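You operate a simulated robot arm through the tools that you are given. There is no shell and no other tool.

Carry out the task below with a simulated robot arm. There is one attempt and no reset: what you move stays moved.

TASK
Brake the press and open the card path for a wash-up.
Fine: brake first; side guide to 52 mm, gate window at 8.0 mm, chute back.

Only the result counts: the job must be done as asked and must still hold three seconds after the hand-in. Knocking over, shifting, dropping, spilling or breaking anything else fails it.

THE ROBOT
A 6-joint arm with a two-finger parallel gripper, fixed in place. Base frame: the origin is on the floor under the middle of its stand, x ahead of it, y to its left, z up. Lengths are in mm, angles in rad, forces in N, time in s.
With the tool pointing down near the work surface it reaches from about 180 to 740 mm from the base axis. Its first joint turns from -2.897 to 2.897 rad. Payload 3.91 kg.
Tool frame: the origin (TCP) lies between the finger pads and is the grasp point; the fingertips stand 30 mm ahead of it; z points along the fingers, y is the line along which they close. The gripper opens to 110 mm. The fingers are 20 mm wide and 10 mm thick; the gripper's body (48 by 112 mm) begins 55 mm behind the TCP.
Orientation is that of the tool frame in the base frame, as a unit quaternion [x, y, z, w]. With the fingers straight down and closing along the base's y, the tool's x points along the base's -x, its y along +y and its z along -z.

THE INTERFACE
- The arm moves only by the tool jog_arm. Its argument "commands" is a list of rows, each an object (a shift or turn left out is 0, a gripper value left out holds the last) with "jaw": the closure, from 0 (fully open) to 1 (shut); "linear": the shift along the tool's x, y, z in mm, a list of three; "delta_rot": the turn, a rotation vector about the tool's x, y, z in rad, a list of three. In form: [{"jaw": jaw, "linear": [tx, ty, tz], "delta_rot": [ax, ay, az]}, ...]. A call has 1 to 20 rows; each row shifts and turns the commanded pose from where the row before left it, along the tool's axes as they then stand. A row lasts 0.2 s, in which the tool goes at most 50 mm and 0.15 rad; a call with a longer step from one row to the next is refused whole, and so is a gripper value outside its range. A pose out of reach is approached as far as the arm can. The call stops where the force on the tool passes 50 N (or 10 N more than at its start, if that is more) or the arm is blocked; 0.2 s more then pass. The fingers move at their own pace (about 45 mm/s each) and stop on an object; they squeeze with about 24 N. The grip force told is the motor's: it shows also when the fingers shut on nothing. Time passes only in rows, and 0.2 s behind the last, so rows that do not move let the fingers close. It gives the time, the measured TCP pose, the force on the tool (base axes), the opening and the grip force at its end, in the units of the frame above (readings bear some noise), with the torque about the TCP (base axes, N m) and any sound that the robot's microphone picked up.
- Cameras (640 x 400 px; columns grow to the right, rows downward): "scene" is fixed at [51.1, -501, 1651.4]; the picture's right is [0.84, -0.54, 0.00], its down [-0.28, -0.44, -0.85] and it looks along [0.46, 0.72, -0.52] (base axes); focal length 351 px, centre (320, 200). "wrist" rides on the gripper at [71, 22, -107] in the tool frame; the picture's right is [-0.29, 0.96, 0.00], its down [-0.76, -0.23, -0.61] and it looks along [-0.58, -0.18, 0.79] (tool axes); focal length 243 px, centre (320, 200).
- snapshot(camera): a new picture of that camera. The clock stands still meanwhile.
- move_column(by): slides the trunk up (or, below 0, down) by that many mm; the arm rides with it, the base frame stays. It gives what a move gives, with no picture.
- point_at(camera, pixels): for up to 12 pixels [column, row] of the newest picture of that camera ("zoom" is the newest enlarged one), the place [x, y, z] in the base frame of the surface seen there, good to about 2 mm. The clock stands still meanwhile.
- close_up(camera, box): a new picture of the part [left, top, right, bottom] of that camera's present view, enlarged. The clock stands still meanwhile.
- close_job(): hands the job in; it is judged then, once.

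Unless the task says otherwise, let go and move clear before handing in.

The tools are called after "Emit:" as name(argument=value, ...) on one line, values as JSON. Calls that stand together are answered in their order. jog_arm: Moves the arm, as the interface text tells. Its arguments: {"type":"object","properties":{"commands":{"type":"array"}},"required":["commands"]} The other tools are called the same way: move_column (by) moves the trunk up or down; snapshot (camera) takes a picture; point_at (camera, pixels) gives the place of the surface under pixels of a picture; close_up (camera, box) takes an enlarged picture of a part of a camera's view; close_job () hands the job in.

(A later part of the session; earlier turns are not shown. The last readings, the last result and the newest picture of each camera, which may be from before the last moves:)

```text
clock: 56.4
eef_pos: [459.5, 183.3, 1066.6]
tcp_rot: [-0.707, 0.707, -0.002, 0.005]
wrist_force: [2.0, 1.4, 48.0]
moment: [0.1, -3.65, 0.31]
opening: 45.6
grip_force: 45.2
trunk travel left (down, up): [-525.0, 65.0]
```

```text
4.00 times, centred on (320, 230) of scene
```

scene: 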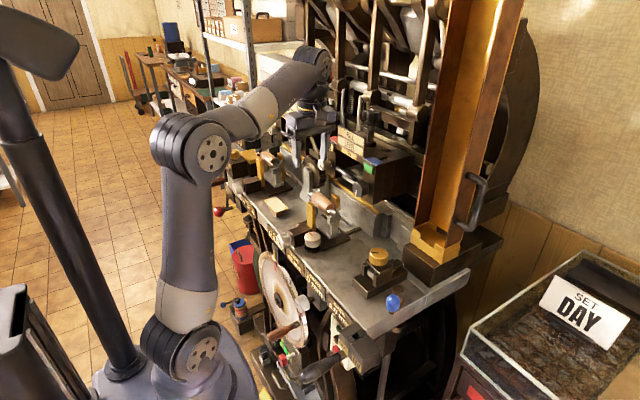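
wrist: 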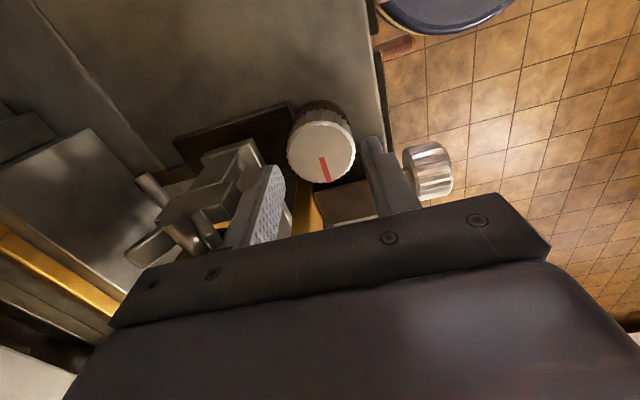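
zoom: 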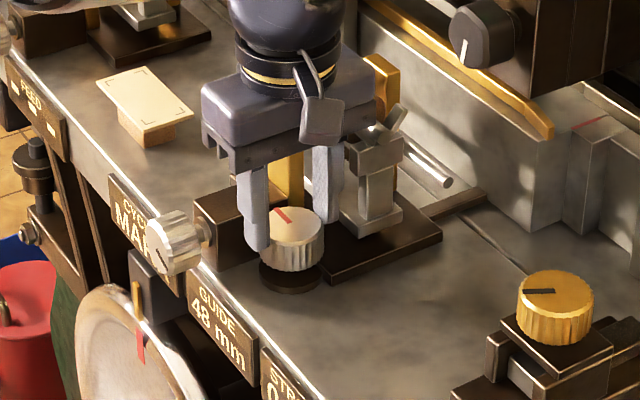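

There's a 48 N upward force with a moment indicating the gripper body is pressing on the roller bracket at x≈535. I'll release and lift at once.

Emit:
jog_arm(commands=[{"jaw": 0.53, "linear": [0, 0, -4]}, {"jaw": 0.53, "linear": [0, 0, -6]}, {"linear": [0, 0, -20]}])

Emit:
close_up(camera="scene", box=[280, 180, 360, 250])

Emit:
point_at(camera="scene", pixels=[[335, 206], [338, 210], [334, 226], [340, 236], [340, 208], [345, 218]])

```text
clock: 57.2
eef_pos: [457.1, 182.0, 1091.2]
tcp_rot: [-0.705, 0.709, 0.003, -0.004]
wrist_force: [-0.6, 0.7, 0.5]
moment: [-0.05, 0.02, -0.02]
opening: 51.8
grip_force: 0.0
trunk travel left (down, up): [-525.0, 65.0]
```

```text
5.71 times, centred on (320, 215) of scene
```

zoom: 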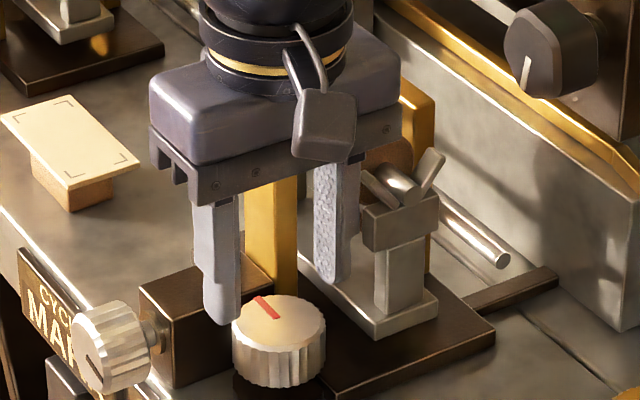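

```text
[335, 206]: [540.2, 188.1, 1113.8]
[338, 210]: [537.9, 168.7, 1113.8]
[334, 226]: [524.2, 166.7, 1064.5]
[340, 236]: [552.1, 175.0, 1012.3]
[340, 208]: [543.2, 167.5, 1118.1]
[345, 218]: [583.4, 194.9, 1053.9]
```

The bracket readings are unchanged, so nothing shifted. I'll measure the wing tops of the bracket precisely to plan clearance.

Emit:
point_at(camera="zoom", pixels=[[437, 160], [430, 170], [372, 180], [365, 172], [395, 170], [400, 225], [430, 230], [400, 205], [372, 225], [352, 180], [290, 260], [380, 275]])

Emit:
snapshot(camera="wrist")

Emit:
point_at(camera="wrist", pixels=[[150, 185], [145, 250], [235, 155], [190, 190], [230, 180], [180, 230], [205, 205], [250, 160]])

```text
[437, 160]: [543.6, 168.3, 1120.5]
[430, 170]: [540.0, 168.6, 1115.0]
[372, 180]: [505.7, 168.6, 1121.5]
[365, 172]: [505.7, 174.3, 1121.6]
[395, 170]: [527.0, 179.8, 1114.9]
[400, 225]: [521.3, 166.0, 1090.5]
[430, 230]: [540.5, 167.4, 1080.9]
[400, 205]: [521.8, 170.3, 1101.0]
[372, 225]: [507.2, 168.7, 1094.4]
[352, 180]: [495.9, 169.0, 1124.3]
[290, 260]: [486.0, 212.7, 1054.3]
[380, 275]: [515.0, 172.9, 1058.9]
```

```text
taken
```

wrist: 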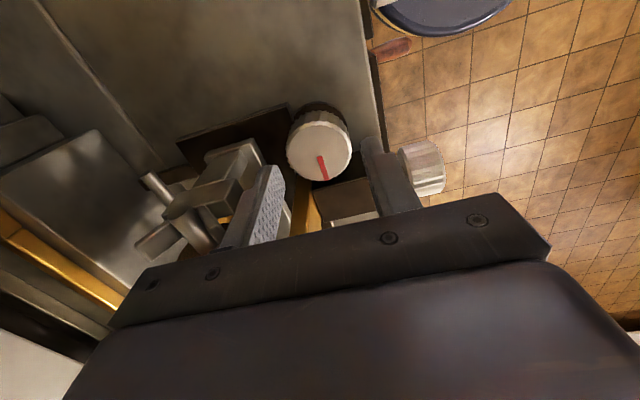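

```text
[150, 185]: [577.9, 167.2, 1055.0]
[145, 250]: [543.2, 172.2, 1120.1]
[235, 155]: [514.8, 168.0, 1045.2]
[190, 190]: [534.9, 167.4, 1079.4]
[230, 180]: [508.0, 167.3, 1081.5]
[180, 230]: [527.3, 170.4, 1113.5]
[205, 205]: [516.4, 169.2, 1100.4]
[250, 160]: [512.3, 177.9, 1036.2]
```

The cradle prongs top out at z≈1122 and the gripper body sits 55 mm above the TCP, so I must keep TCP z ≥ ~1070 and grip only the top ~5 mm of the knob. I'll descend carefully using the force reading.

Emit:
jog_arm(commands=[{"jaw": 0.53, "linear": [-1.5, -1.5, 10]}, {"linear": [0, 0, 8]}, {"linear": [0, 0, 3]}, {}])

```text
clock: 58.2
eef_pos: [460.2, 184.8, 1072.6]
tcp_rot: [-0.707, 0.708, 0.0, 0.0]
wrist_force: [-2.4, 0.2, 0.3]
moment: [-0.02, -0.13, -0.03]
opening: 50.5
grip_force: 0.0
trunk travel left (down, up): [-525.0, 65.0]
```

The tool is at z=1072.6 with almost no force. I'll narrow the jaw slightly, go down 2 mm more and close on the knob's rim.

Emit:
jog_arm(commands=[{"jaw": 0.56, "linear": [0, 0, 0]}, {"linear": [0, 0, 1.5]}, {"linear": [0, 0, 1]}, {"jaw": 1.0}, {"jaw": 1.0}, {"jaw": 1.0}])

Emit:
close_up(camera="scene", box=[270, 200, 350, 270])

```text
clock: 59.6
eef_pos: [460.2, 184.5, 1070.0]
tcp_rot: [-0.706, 0.708, 0.0, 0.0]
wrist_force: [-2.7, 1.2, 10.5]
moment: [0.08, 0.26, 0.04]
opening: 45.7
grip_force: 45.5
trunk travel left (down, up): [-525.0, 65.0]
```

```text
5.71 times, centred on (310, 235) of scene
```

zoom: 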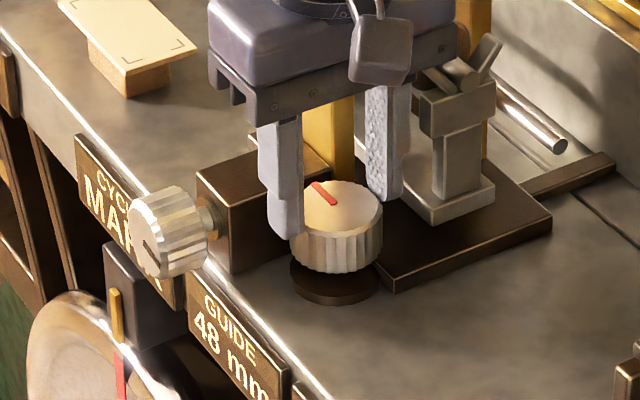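

The knob rim is gripped. I'll turn a small test amount (about 0.25 rad clockwise seen from above) and read the window.

Emit:
jog_arm(commands=[{"delta_rot": [0, 0, 0.08]}, {"delta_rot": [0, 0, 0.08]}, {"delta_rot": [0, 0, 0.08]}, {}])

Emit:
close_up(camera="scene", box=[270, 200, 350, 270])

```text
clock: 60.6
eef_pos: [459.8, 185.5, 1071.3]
tcp_rot: [-0.616, 0.788, 0.0, -0.001]
wrist_force: [-3.5, -1.6, 10.4]
moment: [-1.64, -1.49, 0.44]
opening: 45.5
grip_force: 44.8
trunk travel left (down, up): [-525.0, 65.0]
```

```text
5.71 times, centred on (310, 235) of scene
```

zoom: 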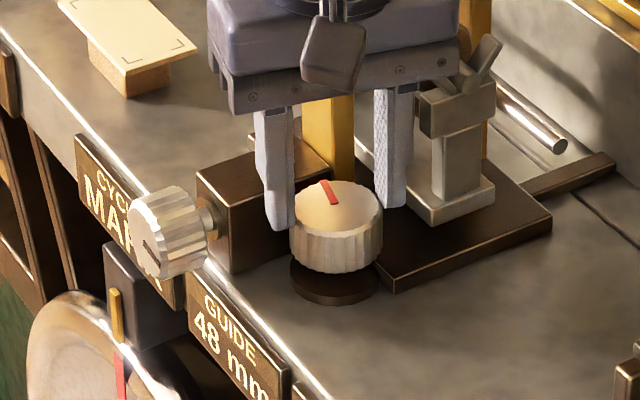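

The mark moved with the grip but GUIDE still seems to read 48; there's also some moment. I'll zoom on the windows and check for side contacts.

Emit:
close_up(camera="scene", box=[276, 240, 356, 320])

Emit:
snapshot(camera="wrist")

Emit:
close_up(camera="scene", box=[290, 180, 350, 240])

```text
5.00 times, centred on (316, 280) of scene
```

zoom: 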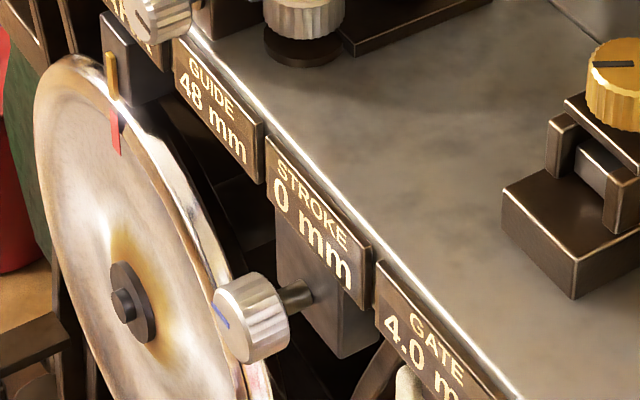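

```text
taken
```

wrist: 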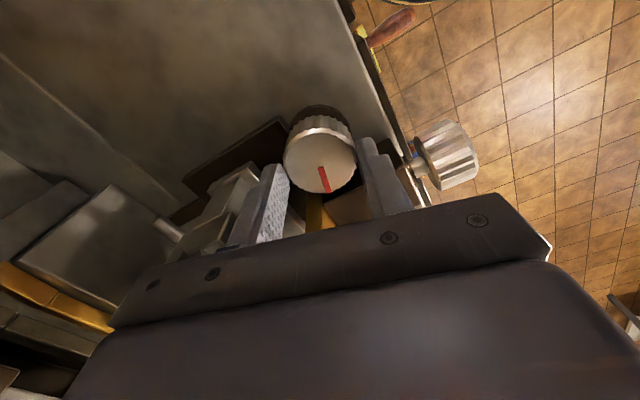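

```text
6.67 times, centred on (320, 210) of scene
```

zoom: 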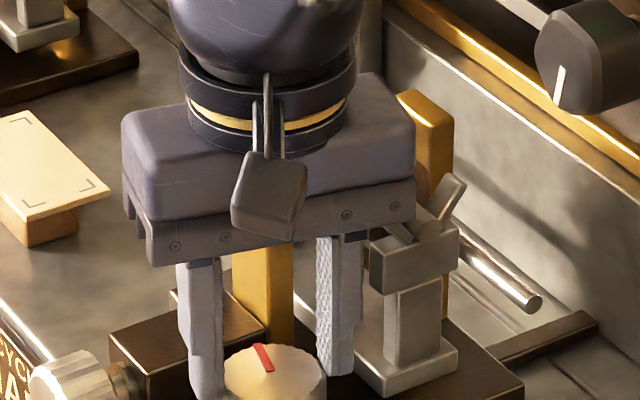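

All windows are unchanged after 0.25 rad; the display may need more rotation per mm. I'll lift a hair to avoid the prong and turn another 0.25 rad the same way.

Emit:
jog_arm(commands=[{"linear": [0, 0, -0.8]}, {"delta_rot": [0, 0, 0.085]}, {"delta_rot": [0, 0, 0.085]}, {"delta_rot": [0, 0, 0.085]}, {}])

Emit:
close_up(camera="scene", box=[270, 210, 370, 310])

```text
clock: 61.8
eef_pos: [460.1, 186.3, 1069.7]
tcp_rot: [-0.51, 0.86, 0.001, 0.0]
wrist_force: [-6.3, 5.3, 10.0]
moment: [0.93, 0.32, -0.04]
opening: 45.7
grip_force: 44.7
trunk travel left (down, up): [-525.0, 65.0]
```

```text
4.00 times, centred on (320, 260) of scene
```

zoom: 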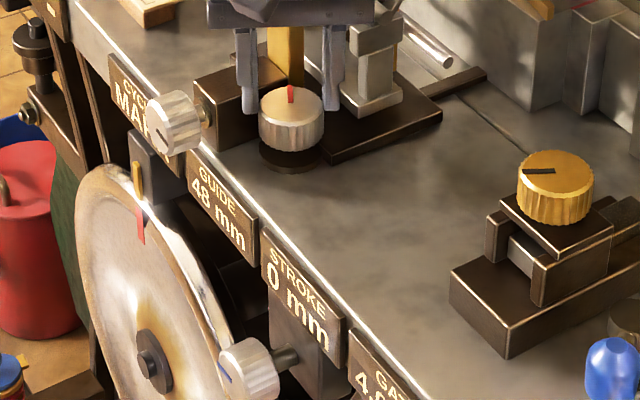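

Emit:
close_up(camera="scene", box=[276, 240, 316, 280])

Emit:
close_up(camera="scene", box=[230, 180, 290, 260])

```text
10.00 times, centred on (296, 260) of scene
```

zoom: 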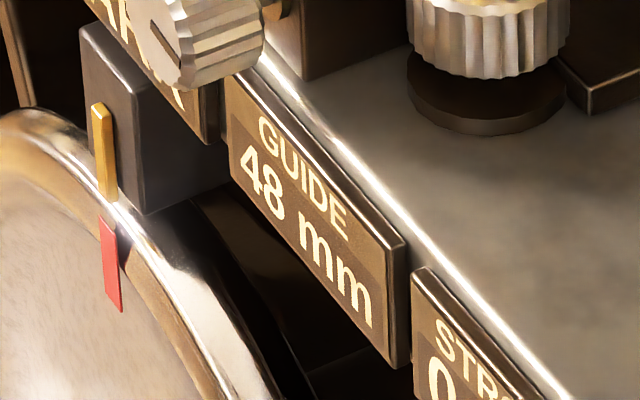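

```text
5.00 times, centred on (260, 220) of scene
```

zoom: 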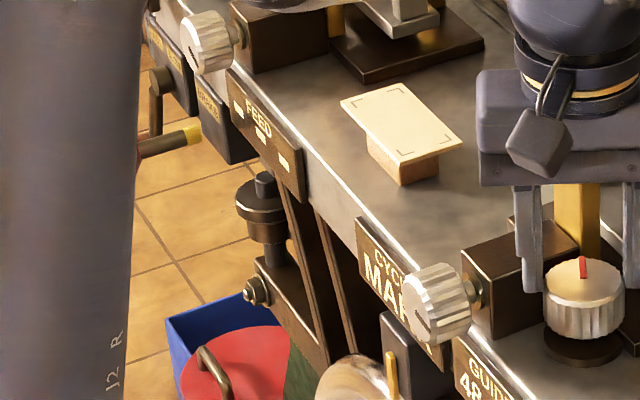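

GUIDE still shows 48 after ~0.5 rad. I'll release, rotate back the gripper, regrip and turn further, watching all windows.

Emit:
jog_arm(commands=[{"jaw": 0.55}, {"jaw": 0.55}, {"linear": [0, 0, -15]}])

Emit:
close_up(camera="scene", box=[290, 220, 330, 250])

Emit:
snapshot(camera="wrist")

```text
clock: 62.6
eef_pos: [459.6, 185.7, 1085.2]
tcp_rot: [-0.512, 0.859, 0.001, 0.0]
wrist_force: [0.0, -0.6, 0.6]
moment: [0.02, 0.02, -0.02]
opening: 49.4
grip_force: 0.1
trunk travel left (down, up): [-525.0, 65.0]
```

```text
13.33 times, centred on (310, 235) of scene
```

zoom: 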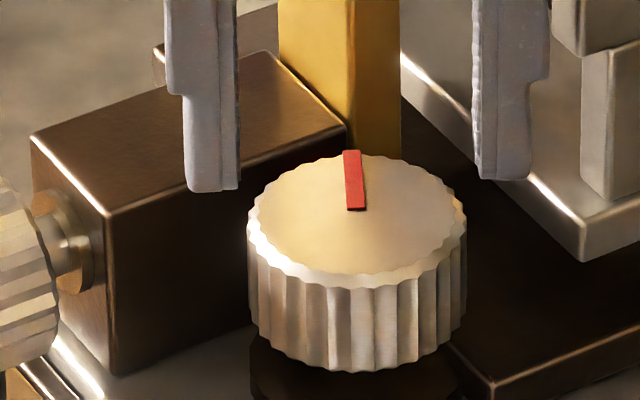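

```text
taken
```

wrist: 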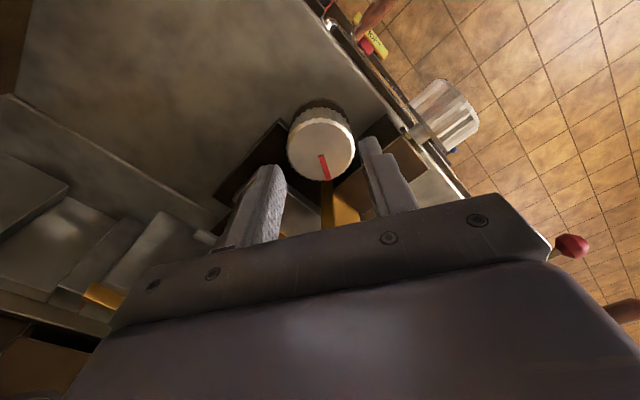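

The knob holds its new position. I'll swing the gripper back counter-clockwise above it and regrip.

Emit:
jog_arm(commands=[{"delta_rot": [0, 0, -0.145]}, {"delta_rot": [0, 0, -0.145]}, {"delta_rot": [0, 0, -0.145]}, {"delta_rot": [0, 0, -0.145]}, {"delta_rot": [0, 0, -0.145]}, {"delta_rot": [0, 0, -0.145]}, {"linear": [0, 0, 0]}])

Emit:
close_up(camera="scene", box=[290, 210, 340, 250])

```text
clock: 64.2
eef_pos: [461.3, 185.4, 1085.8]
tcp_rot: [0.826, -0.563, 0.0, 0.001]
wrist_force: [-1.5, 0.0, 0.9]
moment: [0.05, 0.0, -0.01]
opening: 49.4
grip_force: 0.1
trunk travel left (down, up): [-525.0, 65.0]
```

```text
10.00 times, centred on (315, 230) of scene
```

zoom: 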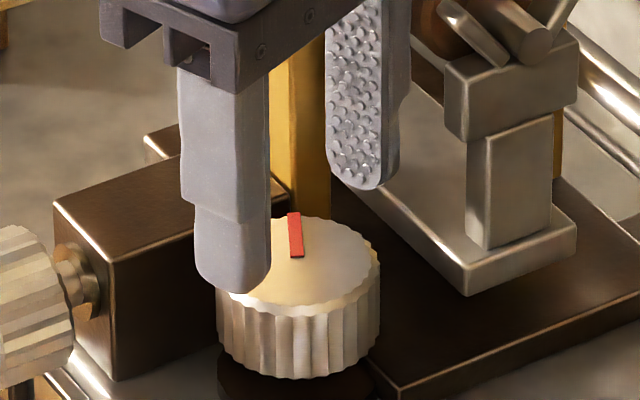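

Emit:
jog_arm(commands=[{"linear": [0, 0, 8]}, {"linear": [0, 0, 7.3]}, {"jaw": 1.0}, {"jaw": 1.0}, {"jaw": 1.0}])

Emit:
jog_arm(commands=[{"delta_rot": [0, 0, 0.1]}, {"delta_rot": [0, 0, 0.1]}, {"delta_rot": [0, 0, 0.1]}, {"delta_rot": [0, 0, 0.1]}, {"delta_rot": [0, 0, 0.1]}, {"delta_rot": [0, 0, 0.1]}, {"delta_rot": [0, 0, 0.1]}, {"delta_rot": [0, 0, 0.1]}])

Emit:
close_up(camera="scene", box=[270, 210, 370, 310])

Emit:
close_up(camera="scene", box=[276, 240, 316, 280])

```text
clock: 65.4
eef_pos: [460.0, 186.2, 1070.8]
tcp_rot: [0.826, -0.564, 0.0, 0.001]
wrist_force: [-5.3, -0.8, 15.7]
moment: [-0.53, 0.27, -0.01]
opening: 45.8
grip_force: 44.7
trunk travel left (down, up): [-525.0, 65.0]
```

```text
clock: 67.2
eef_pos: [460.2, 185.6, 1070.9]
tcp_rot: [-0.539, 0.842, 0.001, 0.0]
wrist_force: [3.2, 6.0, 19.1]
moment: [0.31, 0.16, 0.01]
opening: 45.3
grip_force: 45.3
trunk travel left (down, up): [-525.0, 65.0]
```

```text
4.00 times, centred on (320, 260) of scene
```

zoom: 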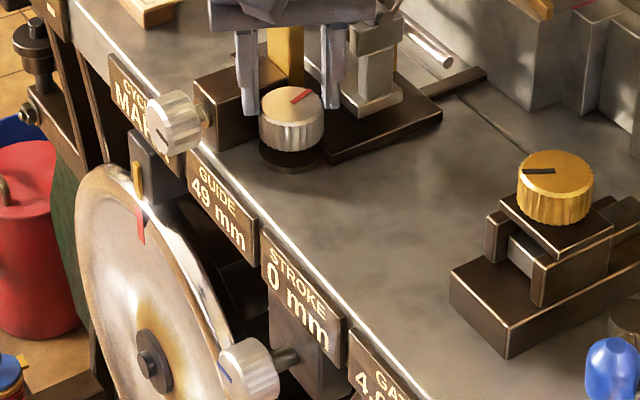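

```text
10.00 times, centred on (296, 260) of scene
```

zoom: 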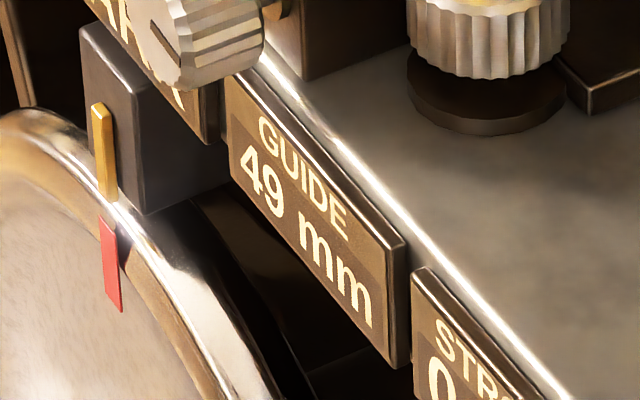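

GUIDE now reads 49 mm, confirming this knob and that clockwise increases it. I'll do another release–swing back–regrip–turn stroke of 0.8 rad.

Emit:
jog_arm(commands=[{"jaw": 0.55}, {"jaw": 0.55}, {"linear": [0, 0, -8]}, {"delta_rot": [0, 0, -0.1333]}, {"delta_rot": [0, 0, -0.1333]}, {"delta_rot": [0, 0, -0.1333]}, {"delta_rot": [0, 0, -0.1333]}, {"delta_rot": [0, 0, -0.1333]}, {"delta_rot": [0, 0, -0.1333]}, {"linear": [0, 0, 8]}, {"jaw": 1.0}, {"jaw": 1.0}, {"jaw": 1.0}, {"delta_rot": [0, 0, 0.1333]}, {"delta_rot": [0, 0, 0.1333]}, {"delta_rot": [0, 0, 0.1333]}, {"delta_rot": [0, 0, 0.1333]}, {"delta_rot": [0, 0, 0.1333]}, {"delta_rot": [0, 0, 0.1333]}])

Emit:
close_up(camera="scene", box=[270, 210, 350, 280])

```text
clock: 71.2
eef_pos: [460.5, 184.7, 1070.0]
tcp_rot: [-0.541, 0.841, 0.001, -0.001]
wrist_force: [-3.5, 0.2, 14.7]
moment: [-0.61, 0.7, 0.02]
opening: 45.4
grip_force: 45.3
trunk travel left (down, up): [-525.0, 65.0]
```

```text
5.71 times, centred on (310, 245) of scene
```

zoom: 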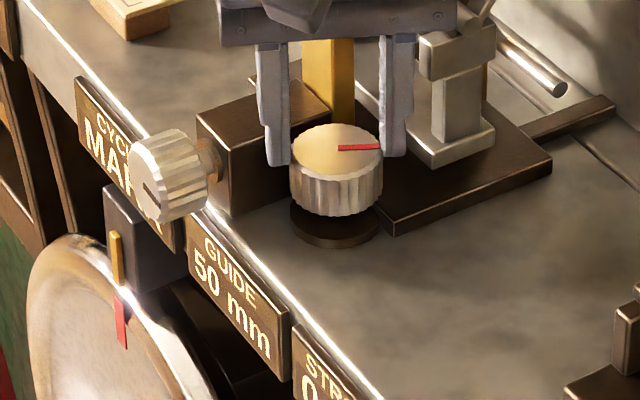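

GUIDE reads 50 mm after ~2.1 rad total. Another identical 0.8 rad stroke.

Emit:
jog_arm(commands=[{"jaw": 0.55}, {"jaw": 0.55}, {"linear": [0, 0, -8]}, {"delta_rot": [0, 0, -0.1333]}, {"delta_rot": [0, 0, -0.1333]}, {"delta_rot": [0, 0, -0.1333]}, {"delta_rot": [0, 0, -0.1333]}, {"delta_rot": [0, 0, -0.1333]}, {"delta_rot": [0, 0, -0.1333]}, {"linear": [0, 0, 8]}, {"jaw": 1.0}, {"jaw": 1.0}, {"jaw": 1.0}, {"delta_rot": [0, 0, 0.1333]}, {"delta_rot": [0, 0, 0.1333]}, {"delta_rot": [0, 0, 0.1333]}, {"delta_rot": [0, 0, 0.1333]}, {"delta_rot": [0, 0, 0.1333]}, {"delta_rot": [0, 0, 0.1333]}])

Emit:
close_up(camera="scene", box=[270, 210, 350, 280])

```text
clock: 75.2
eef_pos: [461.1, 186.2, 1069.0]
tcp_rot: [-0.539, 0.842, 0.001, -0.001]
wrist_force: [-3.3, 5.0, 13.6]
moment: [-0.04, 0.7, -0.01]
opening: 45.3
grip_force: 44.7
trunk travel left (down, up): [-525.0, 65.0]
```

```text
5.71 times, centred on (310, 245) of scene
```

zoom: 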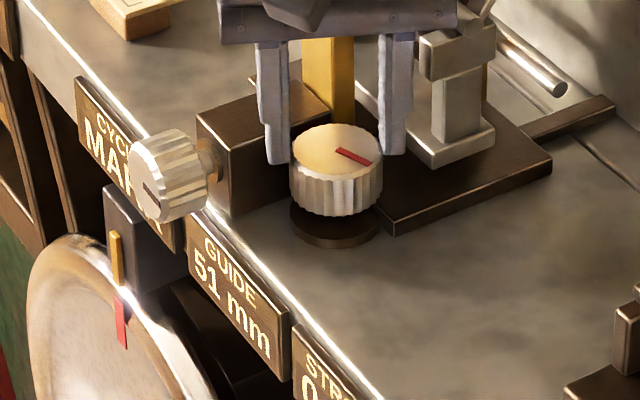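

GUIDE reads 51 mm; the mark has turned ~160° total. That fits about 60° per mm with rounding (52.0 at ~240°); I'll turn 0.6 rad to check when it flips.

Emit:
jog_arm(commands=[{"jaw": 0.55}, {"jaw": 0.55}, {"linear": [0, 0, -8]}, {"delta_rot": [0, 0, -0.1333]}, {"delta_rot": [0, 0, -0.1333]}, {"delta_rot": [0, 0, -0.1333]}, {"delta_rot": [0, 0, -0.1333]}, {"delta_rot": [0, 0, -0.1333]}, {"delta_rot": [0, 0, -0.1333]}, {"linear": [0, 0, 8]}, {"jaw": 1.0}, {"jaw": 1.0}, {"jaw": 1.0}, {"delta_rot": [0, 0, 0.12]}, {"delta_rot": [0, 0, 0.12]}, {"delta_rot": [0, 0, 0.12]}, {"delta_rot": [0, 0, 0.12]}, {"delta_rot": [0, 0, 0.12]}, {}])

Emit:
close_up(camera="scene", box=[270, 210, 350, 280])

```text
clock: 79.2
eef_pos: [459.5, 186.1, 1070.1]
tcp_rot: [-0.622, 0.783, 0.0, 0.001]
wrist_force: [-4.0, 5.7, 22.9]
moment: [-0.19, -0.19, -0.02]
opening: 45.5
grip_force: 45.2
trunk travel left (down, up): [-525.0, 65.0]
```

```text
5.71 times, centred on (310, 245) of scene
```

zoom: 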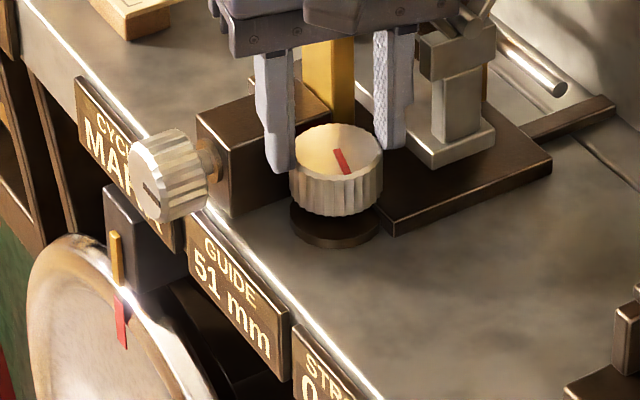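

Still 51 at ~197°, consistent with 60°/mm rounding. I'll turn 0.25 rad more here to see the flip near 210°.

Emit:
jog_arm(commands=[{"delta_rot": [0, 0, 0.08]}, {"delta_rot": [0, 0, 0.08]}, {"delta_rot": [0, 0, 0.08]}, {}])

Emit:
close_up(camera="scene", box=[270, 210, 350, 280])

```text
clock: 80.2
eef_pos: [460.6, 185.0, 1069.6]
tcp_rot: [-0.524, 0.852, 0.001, 0.001]
wrist_force: [-1.9, 6.2, 25.4]
moment: [0.52, -0.03, -0.02]
opening: 45.2
grip_force: 44.8
trunk travel left (down, up): [-525.0, 65.0]
```

```text
5.71 times, centred on (310, 245) of scene
```

zoom: 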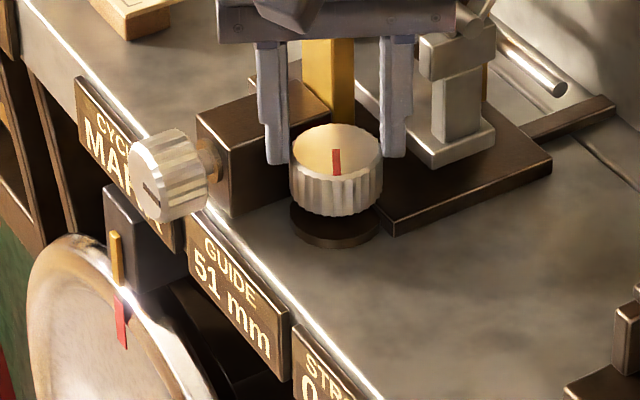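

Still 51 at ~210°. I'll regrip and turn in small increments to catch the flip to 52.

Emit:
jog_arm(commands=[{"jaw": 0.55}, {"jaw": 0.55}, {"linear": [0, 0, -8]}, {"delta_rot": [0, 0, -0.1333]}, {"delta_rot": [0, 0, -0.1333]}, {"delta_rot": [0, 0, -0.1333]}, {"delta_rot": [0, 0, -0.1333]}, {"delta_rot": [0, 0, -0.1333]}, {"delta_rot": [0, 0, -0.1333]}, {"linear": [0, 0, 8]}, {"jaw": 1.0}, {"jaw": 1.0}, {"jaw": 1.0}, {"delta_rot": [0, 0, 0.08]}, {}])

Emit:
close_up(camera="scene", box=[270, 210, 350, 280])

```text
clock: 83.4
eef_pos: [460.0, 185.8, 1070.9]
tcp_rot: [0.79, -0.613, 0.0, 0.0]
wrist_force: [1.3, 0.1, 7.8]
moment: [-0.66, 0.08, 0.01]
opening: 45.3
grip_force: 45.0
trunk travel left (down, up): [-525.0, 65.0]
```

```text
5.71 times, centred on (310, 245) of scene
```

zoom: 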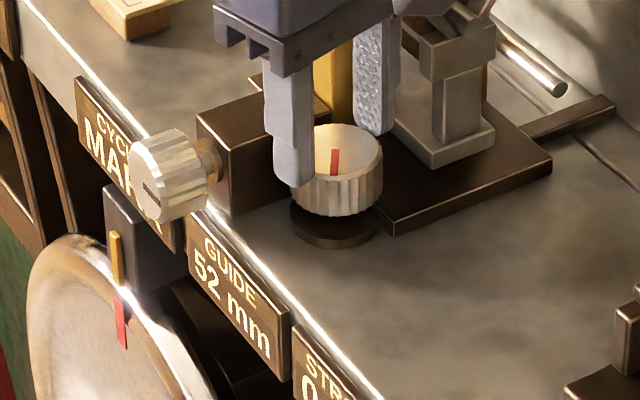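

GUIDE flipped to 52, so 51.5 is right here. I'll turn a further ~0.48 rad (28°) to sit in the middle at 52.0.

Emit:
jog_arm(commands=[{"delta_rot": [0, 0, 0.1]}, {"delta_rot": [0, 0, 0.1]}, {"delta_rot": [0, 0, 0.1]}, {"delta_rot": [0, 0, 0.1]}, {"delta_rot": [0, 0, 0.09]}, {}])

Emit:
close_up(camera="scene", box=[270, 210, 350, 280])

```text
clock: 84.8
eef_pos: [460.1, 184.9, 1070.9]
tcp_rot: [-0.618, 0.786, 0.001, 0.0]
wrist_force: [-1.6, 9.9, 18.4]
moment: [-0.14, -0.41, 0.01]
opening: 45.2
grip_force: 45.5
trunk travel left (down, up): [-525.0, 65.0]
```

```text
5.71 times, centred on (310, 245) of scene
```

zoom: 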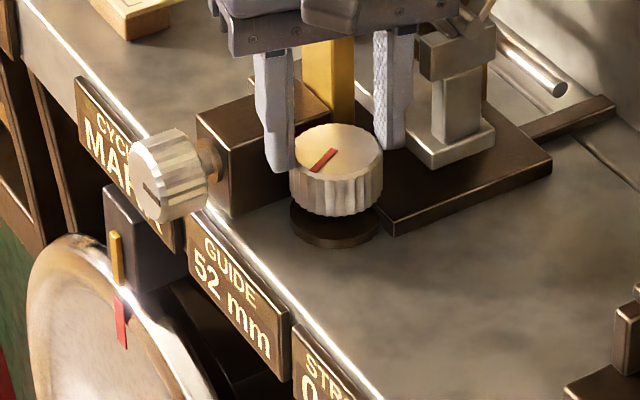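

GUIDE reads 52 mm with the mark ~240° from start (52.0). I'll release and lift straight up.

Emit:
jog_arm(commands=[{"jaw": 0.53}, {"jaw": 0.53}, {"jaw": 0.53}, {"linear": [0, 0, -15]}, {"linear": [0, 0, -45]}, {"linear": [0, 0, -45]}])

Emit:
snapshot(camera="wrist")

Emit:
close_up(camera="scene", box=[270, 210, 350, 280])

Emit:
close_up(camera="scene", box=[350, 230, 430, 310])

```text
clock: 86.2
eef_pos: [459.8, 186.6, 1173.2]
tcp_rot: [-0.619, 0.786, 0.0, -0.001]
wrist_force: [0.7, 0.3, 0.6]
moment: [-0.02, -0.01, 0.02]
opening: 52.0
grip_force: 0.0
trunk travel left (down, up): [-525.0, 65.0]
```

```text
taken
```

wrist: 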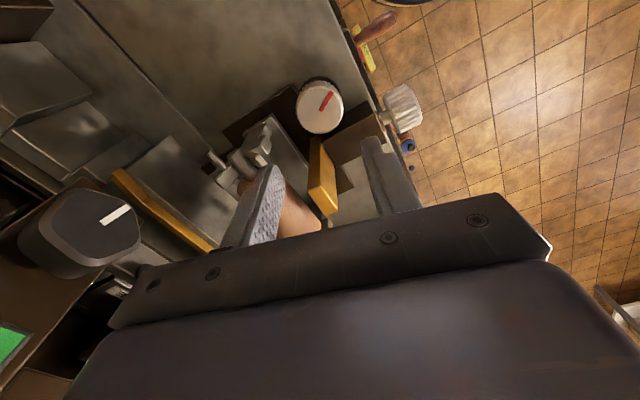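

```text
5.71 times, centred on (310, 245) of scene
```

zoom: 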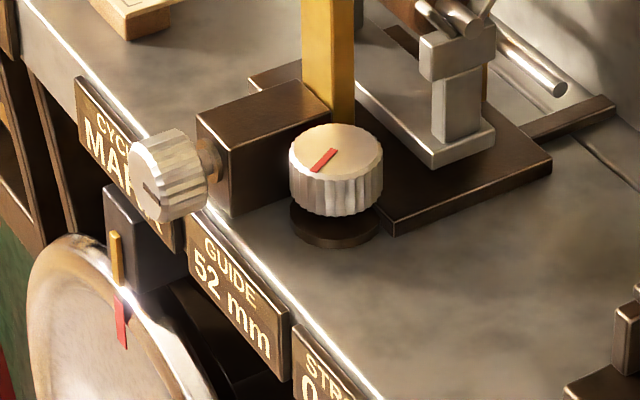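

```text
5.00 times, centred on (390, 270) of scene
```

zoom: 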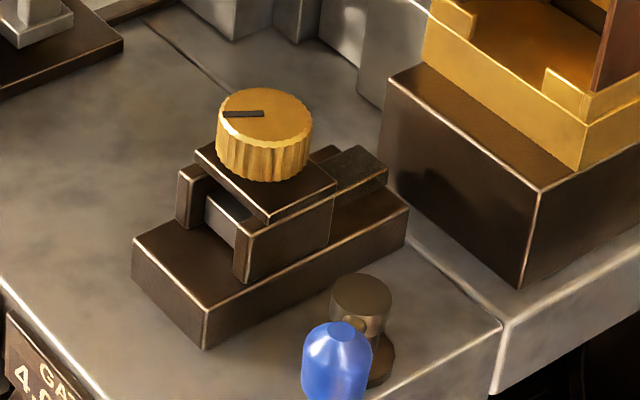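

GUIDE 52 is set and everything around is undisturbed. Now I'll move to above the gold gate knob near (520,-20).

Emit:
jog_arm(commands=[{"linear": [0, 0, -20]}, {"linear": [38.9, -9.4, 0]}, {"linear": [38.9, -9.4, 0]}, {"linear": [38.9, -9.4, 0]}, {"linear": [38.9, -9.4, 0]}, {"linear": [38.9, -9.4, 0]}, {"linear": [-4, -28, 0]}, {"linear": [-4, -28, 0]}])

Emit:
snapshot(camera="wrist")

Emit:
snapshot(camera="scene")

```text
clock: 88.0
eef_pos: [516.9, -21.4, 1194.3]
tcp_rot: [-0.618, 0.786, 0.0, -0.001]
wrist_force: [-0.3, -0.7, 0.2]
moment: [-0.02, 0.03, -0.01]
opening: 51.6
grip_force: 0.0
trunk travel left (down, up): [-525.0, 65.0]
```

```text
taken
```

wrist: 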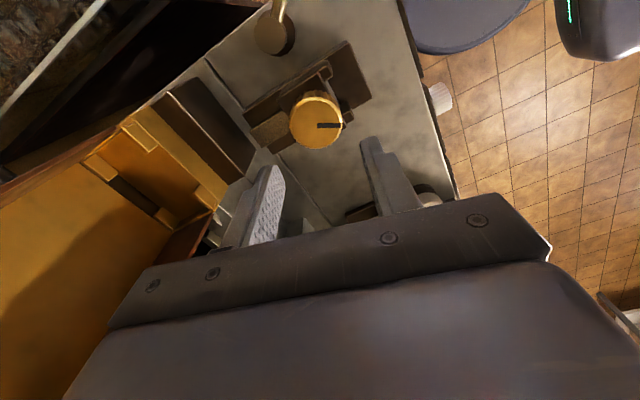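

```text
taken
```

scene: 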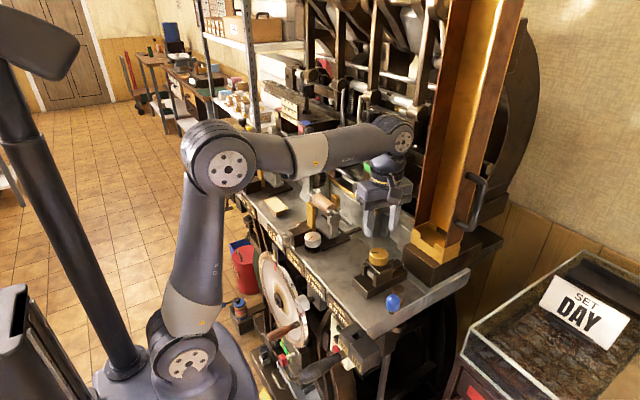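

The gate knob is in view at wrist (317,118). I'll zoom and measure its centre and surroundings.

Emit:
close_up(camera="wrist", box=[237, 60, 397, 160])

Emit:
point_at(camera="zoom", pixels=[[320, 240], [220, 240], [415, 240], [320, 150], [320, 330], [330, 262], [410, 262], [310, 125], [470, 150], [380, 60], [250, 300], [150, 20]])

```text
4.00 times, centred on (317, 110) of wrist
```

zoom: 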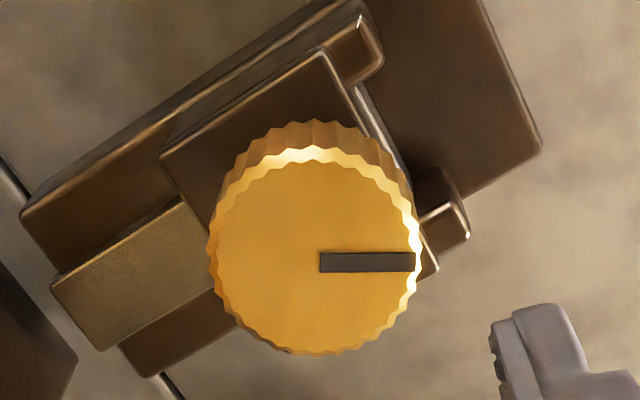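

```text
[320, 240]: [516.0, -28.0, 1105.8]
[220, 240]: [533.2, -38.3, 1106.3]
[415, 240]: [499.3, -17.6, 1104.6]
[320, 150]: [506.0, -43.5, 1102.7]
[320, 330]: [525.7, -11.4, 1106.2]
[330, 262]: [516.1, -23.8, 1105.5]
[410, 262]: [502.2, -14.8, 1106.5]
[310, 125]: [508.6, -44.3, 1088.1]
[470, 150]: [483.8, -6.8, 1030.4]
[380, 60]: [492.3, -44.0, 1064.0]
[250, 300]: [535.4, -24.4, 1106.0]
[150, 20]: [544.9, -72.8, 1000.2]
```

Gate knob: centre ≈ (518.5,-25.5), radius ~21, top z≈1106, free all round. I'll descend to z≈1120 and grip it.

Emit:
jog_arm(commands=[{"jaw": 0.52, "linear": [3.6, -2.5, 0]}, {"linear": [0, 0, 35]}, {"linear": [0, 0, 25]}, {"linear": [0, 0, 14]}, {}])

Emit:
close_up(camera="scene", box=[330, 200, 450, 320])

Emit:
snapshot(camera="wrist")

```text
clock: 89.2
eef_pos: [520.4, -24.7, 1120.4]
tcp_rot: [-0.618, 0.786, 0.0, -0.002]
wrist_force: [0.3, 0.6, 0.0]
moment: [0.01, -0.01, -0.01]
opening: 52.6
grip_force: 0.0
trunk travel left (down, up): [-525.0, 65.0]
```

```text
3.33 times, centred on (390, 260) of scene
```

zoom: 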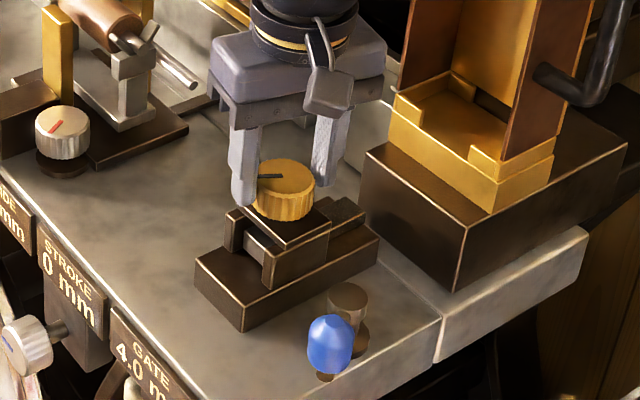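

```text
taken
```

wrist: 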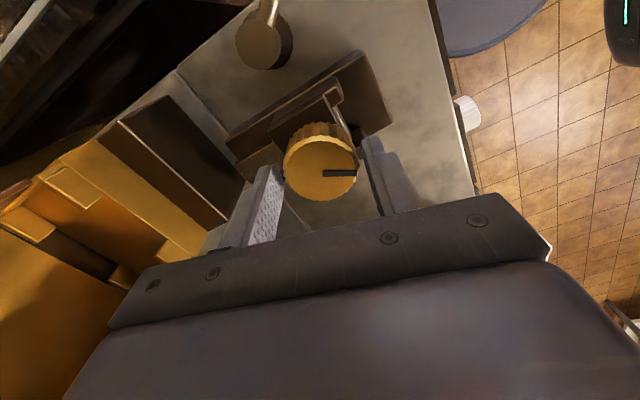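

Aligned. I'll close on the gate knob and turn a small test amount clockwise.

Emit:
jog_arm(commands=[{"jaw": 1.0}, {"jaw": 1.0}, {"jaw": 1.0}, {"delta_rot": [0, 0, 0.1]}, {"delta_rot": [0, 0, 0.1]}, {"delta_rot": [0, 0, 0.1]}, {}])

Emit:
close_up(camera="scene", box=[330, 240, 410, 310])

```text
clock: 90.8
eef_pos: [520.2, -24.3, 1119.8]
tcp_rot: [-0.494, 0.869, 0.0, -0.002]
wrist_force: [-2.9, 0.6, -13.2]
moment: [0.72, -0.85, -0.01]
opening: 43.6
grip_force: 44.6
trunk travel left (down, up): [-525.0, 65.0]
```

```text
5.71 times, centred on (370, 275) of scene
```

zoom: 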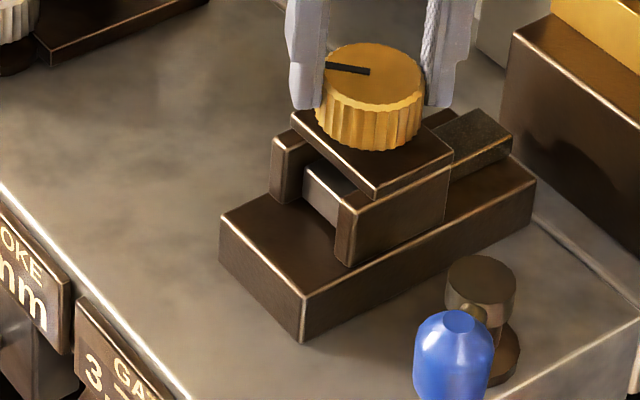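

The GATE window shows 3.something, so clockwise decreases it. I'll read it exactly.

Emit:
close_up(camera="scene", box=[325, 285, 365, 325])

```text
10.00 times, centred on (345, 305) of scene
```

zoom: 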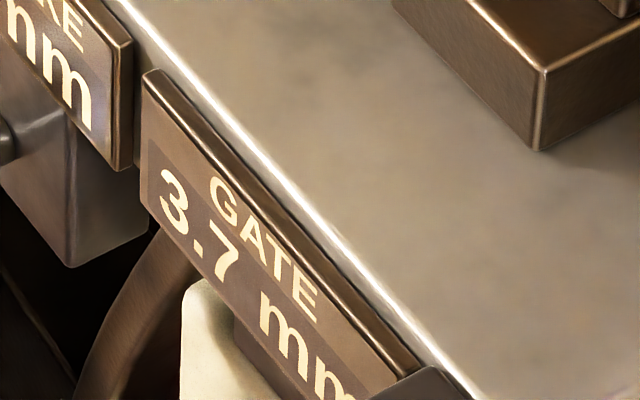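

GATE reads 3.7, so ~1 mm per rad and counter-clockwise increases. I'll turn counter-clockwise 0.8 rad.

Emit:
jog_arm(commands=[{"delta_rot": [0, 0, -0.1]}, {"delta_rot": [0, 0, -0.1]}, {"delta_rot": [0, 0, -0.1]}, {"delta_rot": [0, 0, -0.1]}, {"delta_rot": [0, 0, -0.1]}, {"delta_rot": [0, 0, -0.1]}, {"delta_rot": [0, 0, -0.1]}, {"delta_rot": [0, 0, -0.1]}, {}])

Emit:
close_up(camera="scene", box=[325, 285, 365, 325])

Emit:
close_up(camera="scene", box=[330, 220, 430, 310])

```text
clock: 92.8
eef_pos: [518.6, -24.0, 1120.3]
tcp_rot: [0.794, -0.608, -0.002, 0.003]
wrist_force: [-9.4, 3.9, -20.6]
moment: [-0.53, -0.33, -0.01]
opening: 43.7
grip_force: 44.9
trunk travel left (down, up): [-525.0, 65.0]
```

```text
10.00 times, centred on (345, 305) of scene
```

zoom: 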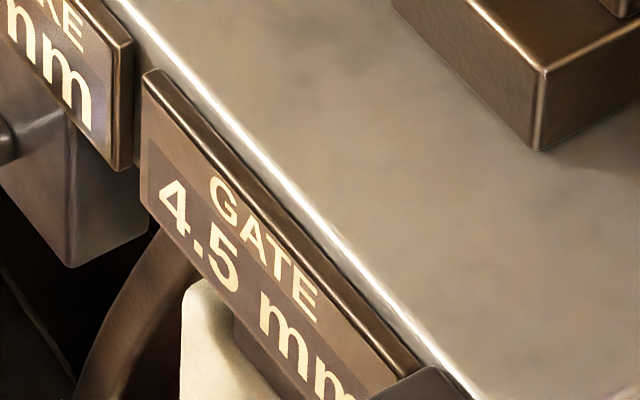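

```text
4.44 times, centred on (380, 265) of scene
```

zoom: 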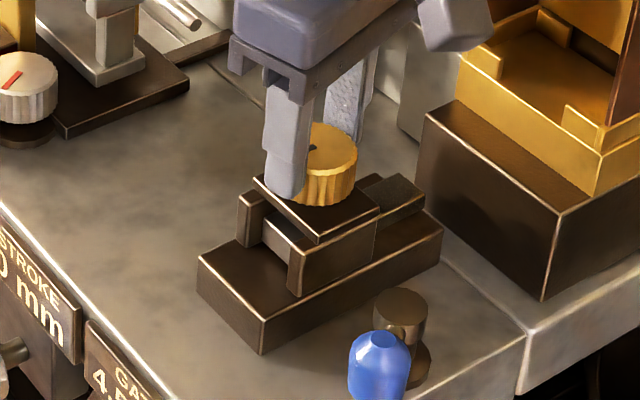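

GATE reads 4.5. I'll release, lift clear, and swing the gripper clockwise ~150° for a long return stroke.

Emit:
jog_arm(commands=[{"jaw": 0.52}, {"jaw": 0.52}, {"linear": [0, 0, -20]}, {"delta_rot": [0, 0, 0.145]}, {"delta_rot": [0, 0, 0.145]}, {"delta_rot": [0, 0, 0.145]}, {"delta_rot": [0, 0, 0.145]}, {"delta_rot": [0, 0, 0.145]}, {"delta_rot": [0, 0, 0.145]}, {"delta_rot": [0, 0, 0.145]}, {"delta_rot": [0, 0, 0.145]}, {"delta_rot": [0, 0, 0.145]}, {"delta_rot": [0, 0, 0.145]}, {"delta_rot": [0, 0, 0.145]}, {"delta_rot": [0, 0, 0.145]}, {"delta_rot": [0, 0, 0.145]}, {"delta_rot": [0, 0, 0.145]}, {"delta_rot": [0, 0, 0.145]}, {"delta_rot": [0, 0, 0.145]}])

Emit:
close_up(camera="scene", box=[330, 220, 430, 310])

```text
clock: 96.8
eef_pos: [518.6, -25.2, 1141.5]
tcp_rot: [0.242, 0.97, -0.001, -0.001]
wrist_force: [0.2, 0.5, 0.6]
moment: [-0.02, 0.0, -0.02]
opening: 52.8
grip_force: 0.0
trunk travel left (down, up): [-525.0, 65.0]
```

```text
4.44 times, centred on (380, 265) of scene
```

zoom: 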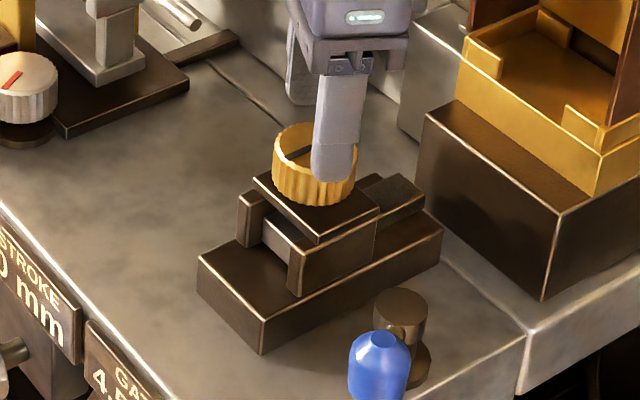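

The swing succeeded. I'll lower and regrip.

Emit:
jog_arm(commands=[{"delta_rot": [0, 0, 0.145]}, {"delta_rot": [0, 0, 0.145]}, {"linear": [0, 0, 10]}, {"linear": [0, 0, 11]}, {"jaw": 1.0}, {"jaw": 1.0}, {"jaw": 1.0}])

Emit:
jog_arm(commands=[{"delta_rot": [0, 0, -0.13]}, {"delta_rot": [0, 0, -0.13]}, {"delta_rot": [0, 0, -0.13]}, {"delta_rot": [0, 0, -0.13]}, {"delta_rot": [0, 0, -0.13]}, {"delta_rot": [0, 0, -0.13]}, {"delta_rot": [0, 0, -0.13]}, {"delta_rot": [0, 0, -0.13]}, {"delta_rot": [0, 0, -0.13]}, {"delta_rot": [0, 0, -0.13]}, {"delta_rot": [0, 0, -0.13]}, {"delta_rot": [0, 0, -0.13]}, {"delta_rot": [0, 0, -0.13]}, {"delta_rot": [0, 0, -0.13]}, {"delta_rot": [0, 0, -0.13]}, {"delta_rot": [0, 0, -0.13]}, {"delta_rot": [0, 0, -0.13]}, {"delta_rot": [0, 0, -0.13]}])

Emit:
close_up(camera="scene", box=[325, 285, 365, 325])

```text
clock: 98.4
eef_pos: [518.9, -24.3, 1119.4]
tcp_rot: [0.379, 0.925, 0.0, -0.001]
wrist_force: [2.4, 1.0, -2.1]
moment: [0.33, -0.34, -0.02]
opening: 43.3
grip_force: 45.0
trunk travel left (down, up): [-525.0, 65.0]
```

```text
clock: 102.2
eef_pos: [519.2, -25.6, 1119.7]
tcp_rot: [-0.706, 0.709, 0.001, -0.001]
wrist_force: [0.3, -9.6, -7.4]
moment: [-1.2, -0.37, 0.02]
opening: 43.2
grip_force: 45.1
trunk travel left (down, up): [-525.0, 65.0]
```

```text
10.00 times, centred on (345, 305) of scene
```

zoom: 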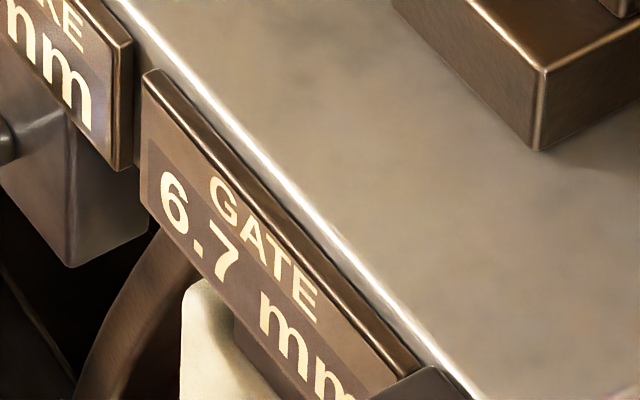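

GATE reads 6.7 (about 0.955 mm/rad), so 1.3 mm more needs ~1.36 rad. I'll swing back and regrip.

Emit:
jog_arm(commands=[{"jaw": 0.52}, {"jaw": 0.52}, {"linear": [0, 0, -20]}, {"delta_rot": [0, 0, 0.145]}, {"delta_rot": [0, 0, 0.145]}, {"delta_rot": [0, 0, 0.145]}, {"delta_rot": [0, 0, 0.145]}, {"delta_rot": [0, 0, 0.145]}, {"delta_rot": [0, 0, 0.145]}, {"delta_rot": [0, 0, 0.145]}, {"delta_rot": [0, 0, 0.145]}, {"delta_rot": [0, 0, 0.145]}, {"delta_rot": [0, 0, 0.145]}, {"linear": [0, 0, 10]}, {"linear": [0, 0, 10]}, {"jaw": 1.0}, {"jaw": 1.0}, {"jaw": 1.0}])

Emit:
jog_arm(commands=[{"delta_rot": [0, 0, -0.12]}, {"delta_rot": [0, 0, -0.12]}, {"delta_rot": [0, 0, -0.12]}, {"delta_rot": [0, 0, -0.12]}, {"delta_rot": [0, 0, -0.12]}, {"delta_rot": [0, 0, -0.12]}, {"delta_rot": [0, 0, -0.12]}, {"delta_rot": [0, 0, -0.12]}, {"delta_rot": [0, 0, -0.12]}, {"delta_rot": [0, 0, -0.12]}, {}])

Emit:
close_up(camera="scene", box=[325, 285, 365, 325])

```text
clock: 106.0
eef_pos: [520.4, -24.7, 1119.1]
tcp_rot: [-0.056, 0.998, 0.0, -0.001]
wrist_force: [0.0, -2.6, -2.7]
moment: [0.12, -0.12, 0.02]
opening: 43.5
grip_force: 45.0
trunk travel left (down, up): [-525.0, 65.0]
```

```text
clock: 108.4
eef_pos: [519.9, -24.1, 1119.6]
tcp_rot: [-0.611, 0.791, 0.001, -0.001]
wrist_force: [4.8, 0.3, -2.4]
moment: [-0.97, -0.39, 0.04]
opening: 43.3
grip_force: 45.1
trunk travel left (down, up): [-525.0, 65.0]
```

```text
10.00 times, centred on (345, 305) of scene
```

zoom: 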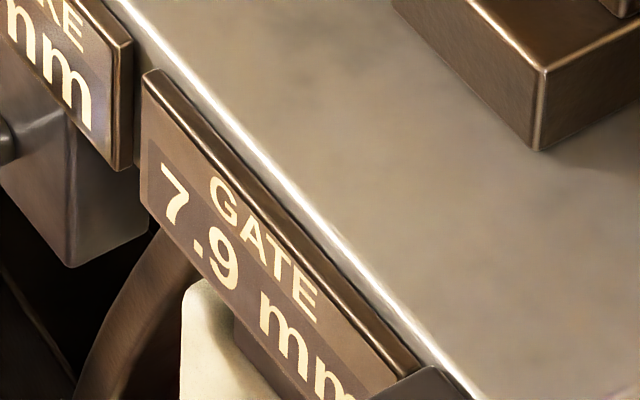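

GATE reads 7.9. I'll nudge 0.04 rad at a time to find where it flips to 8.0.

Emit:
jog_arm(commands=[{"delta_rot": [0, 0, -0.04]}, {}])

Emit:
close_up(camera="scene", box=[325, 285, 365, 325])

```text
clock: 109.0
eef_pos: [519.1, -23.7, 1119.8]
tcp_rot: [-0.627, 0.779, 0.002, -0.002]
wrist_force: [0.2, -0.2, -1.8]
moment: [-0.22, -0.5, -0.02]
opening: 43.8
grip_force: 44.8
trunk travel left (down, up): [-525.0, 65.0]
```

```text
10.00 times, centred on (345, 305) of scene
```

zoom: 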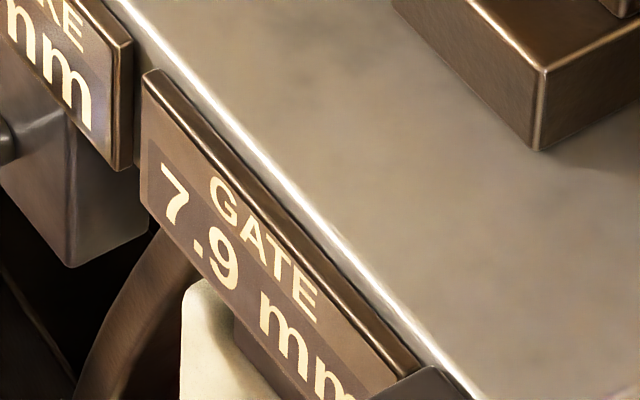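

Emit:
jog_arm(commands=[{"delta_rot": [0, 0, -0.04]}, {}])

Emit:
close_up(camera="scene", box=[325, 285, 365, 325])

```text
clock: 109.6
eef_pos: [519.3, -22.9, 1119.4]
tcp_rot: [-0.642, 0.767, 0.001, -0.001]
wrist_force: [-2.2, -1.8, -1.6]
moment: [0.13, -0.16, -0.04]
opening: 43.8
grip_force: 45.8
trunk travel left (down, up): [-525.0, 65.0]
```

```text
10.00 times, centred on (345, 305) of scene
```

zoom: 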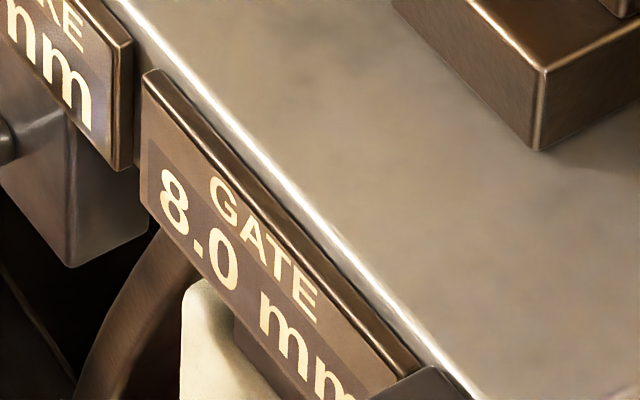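

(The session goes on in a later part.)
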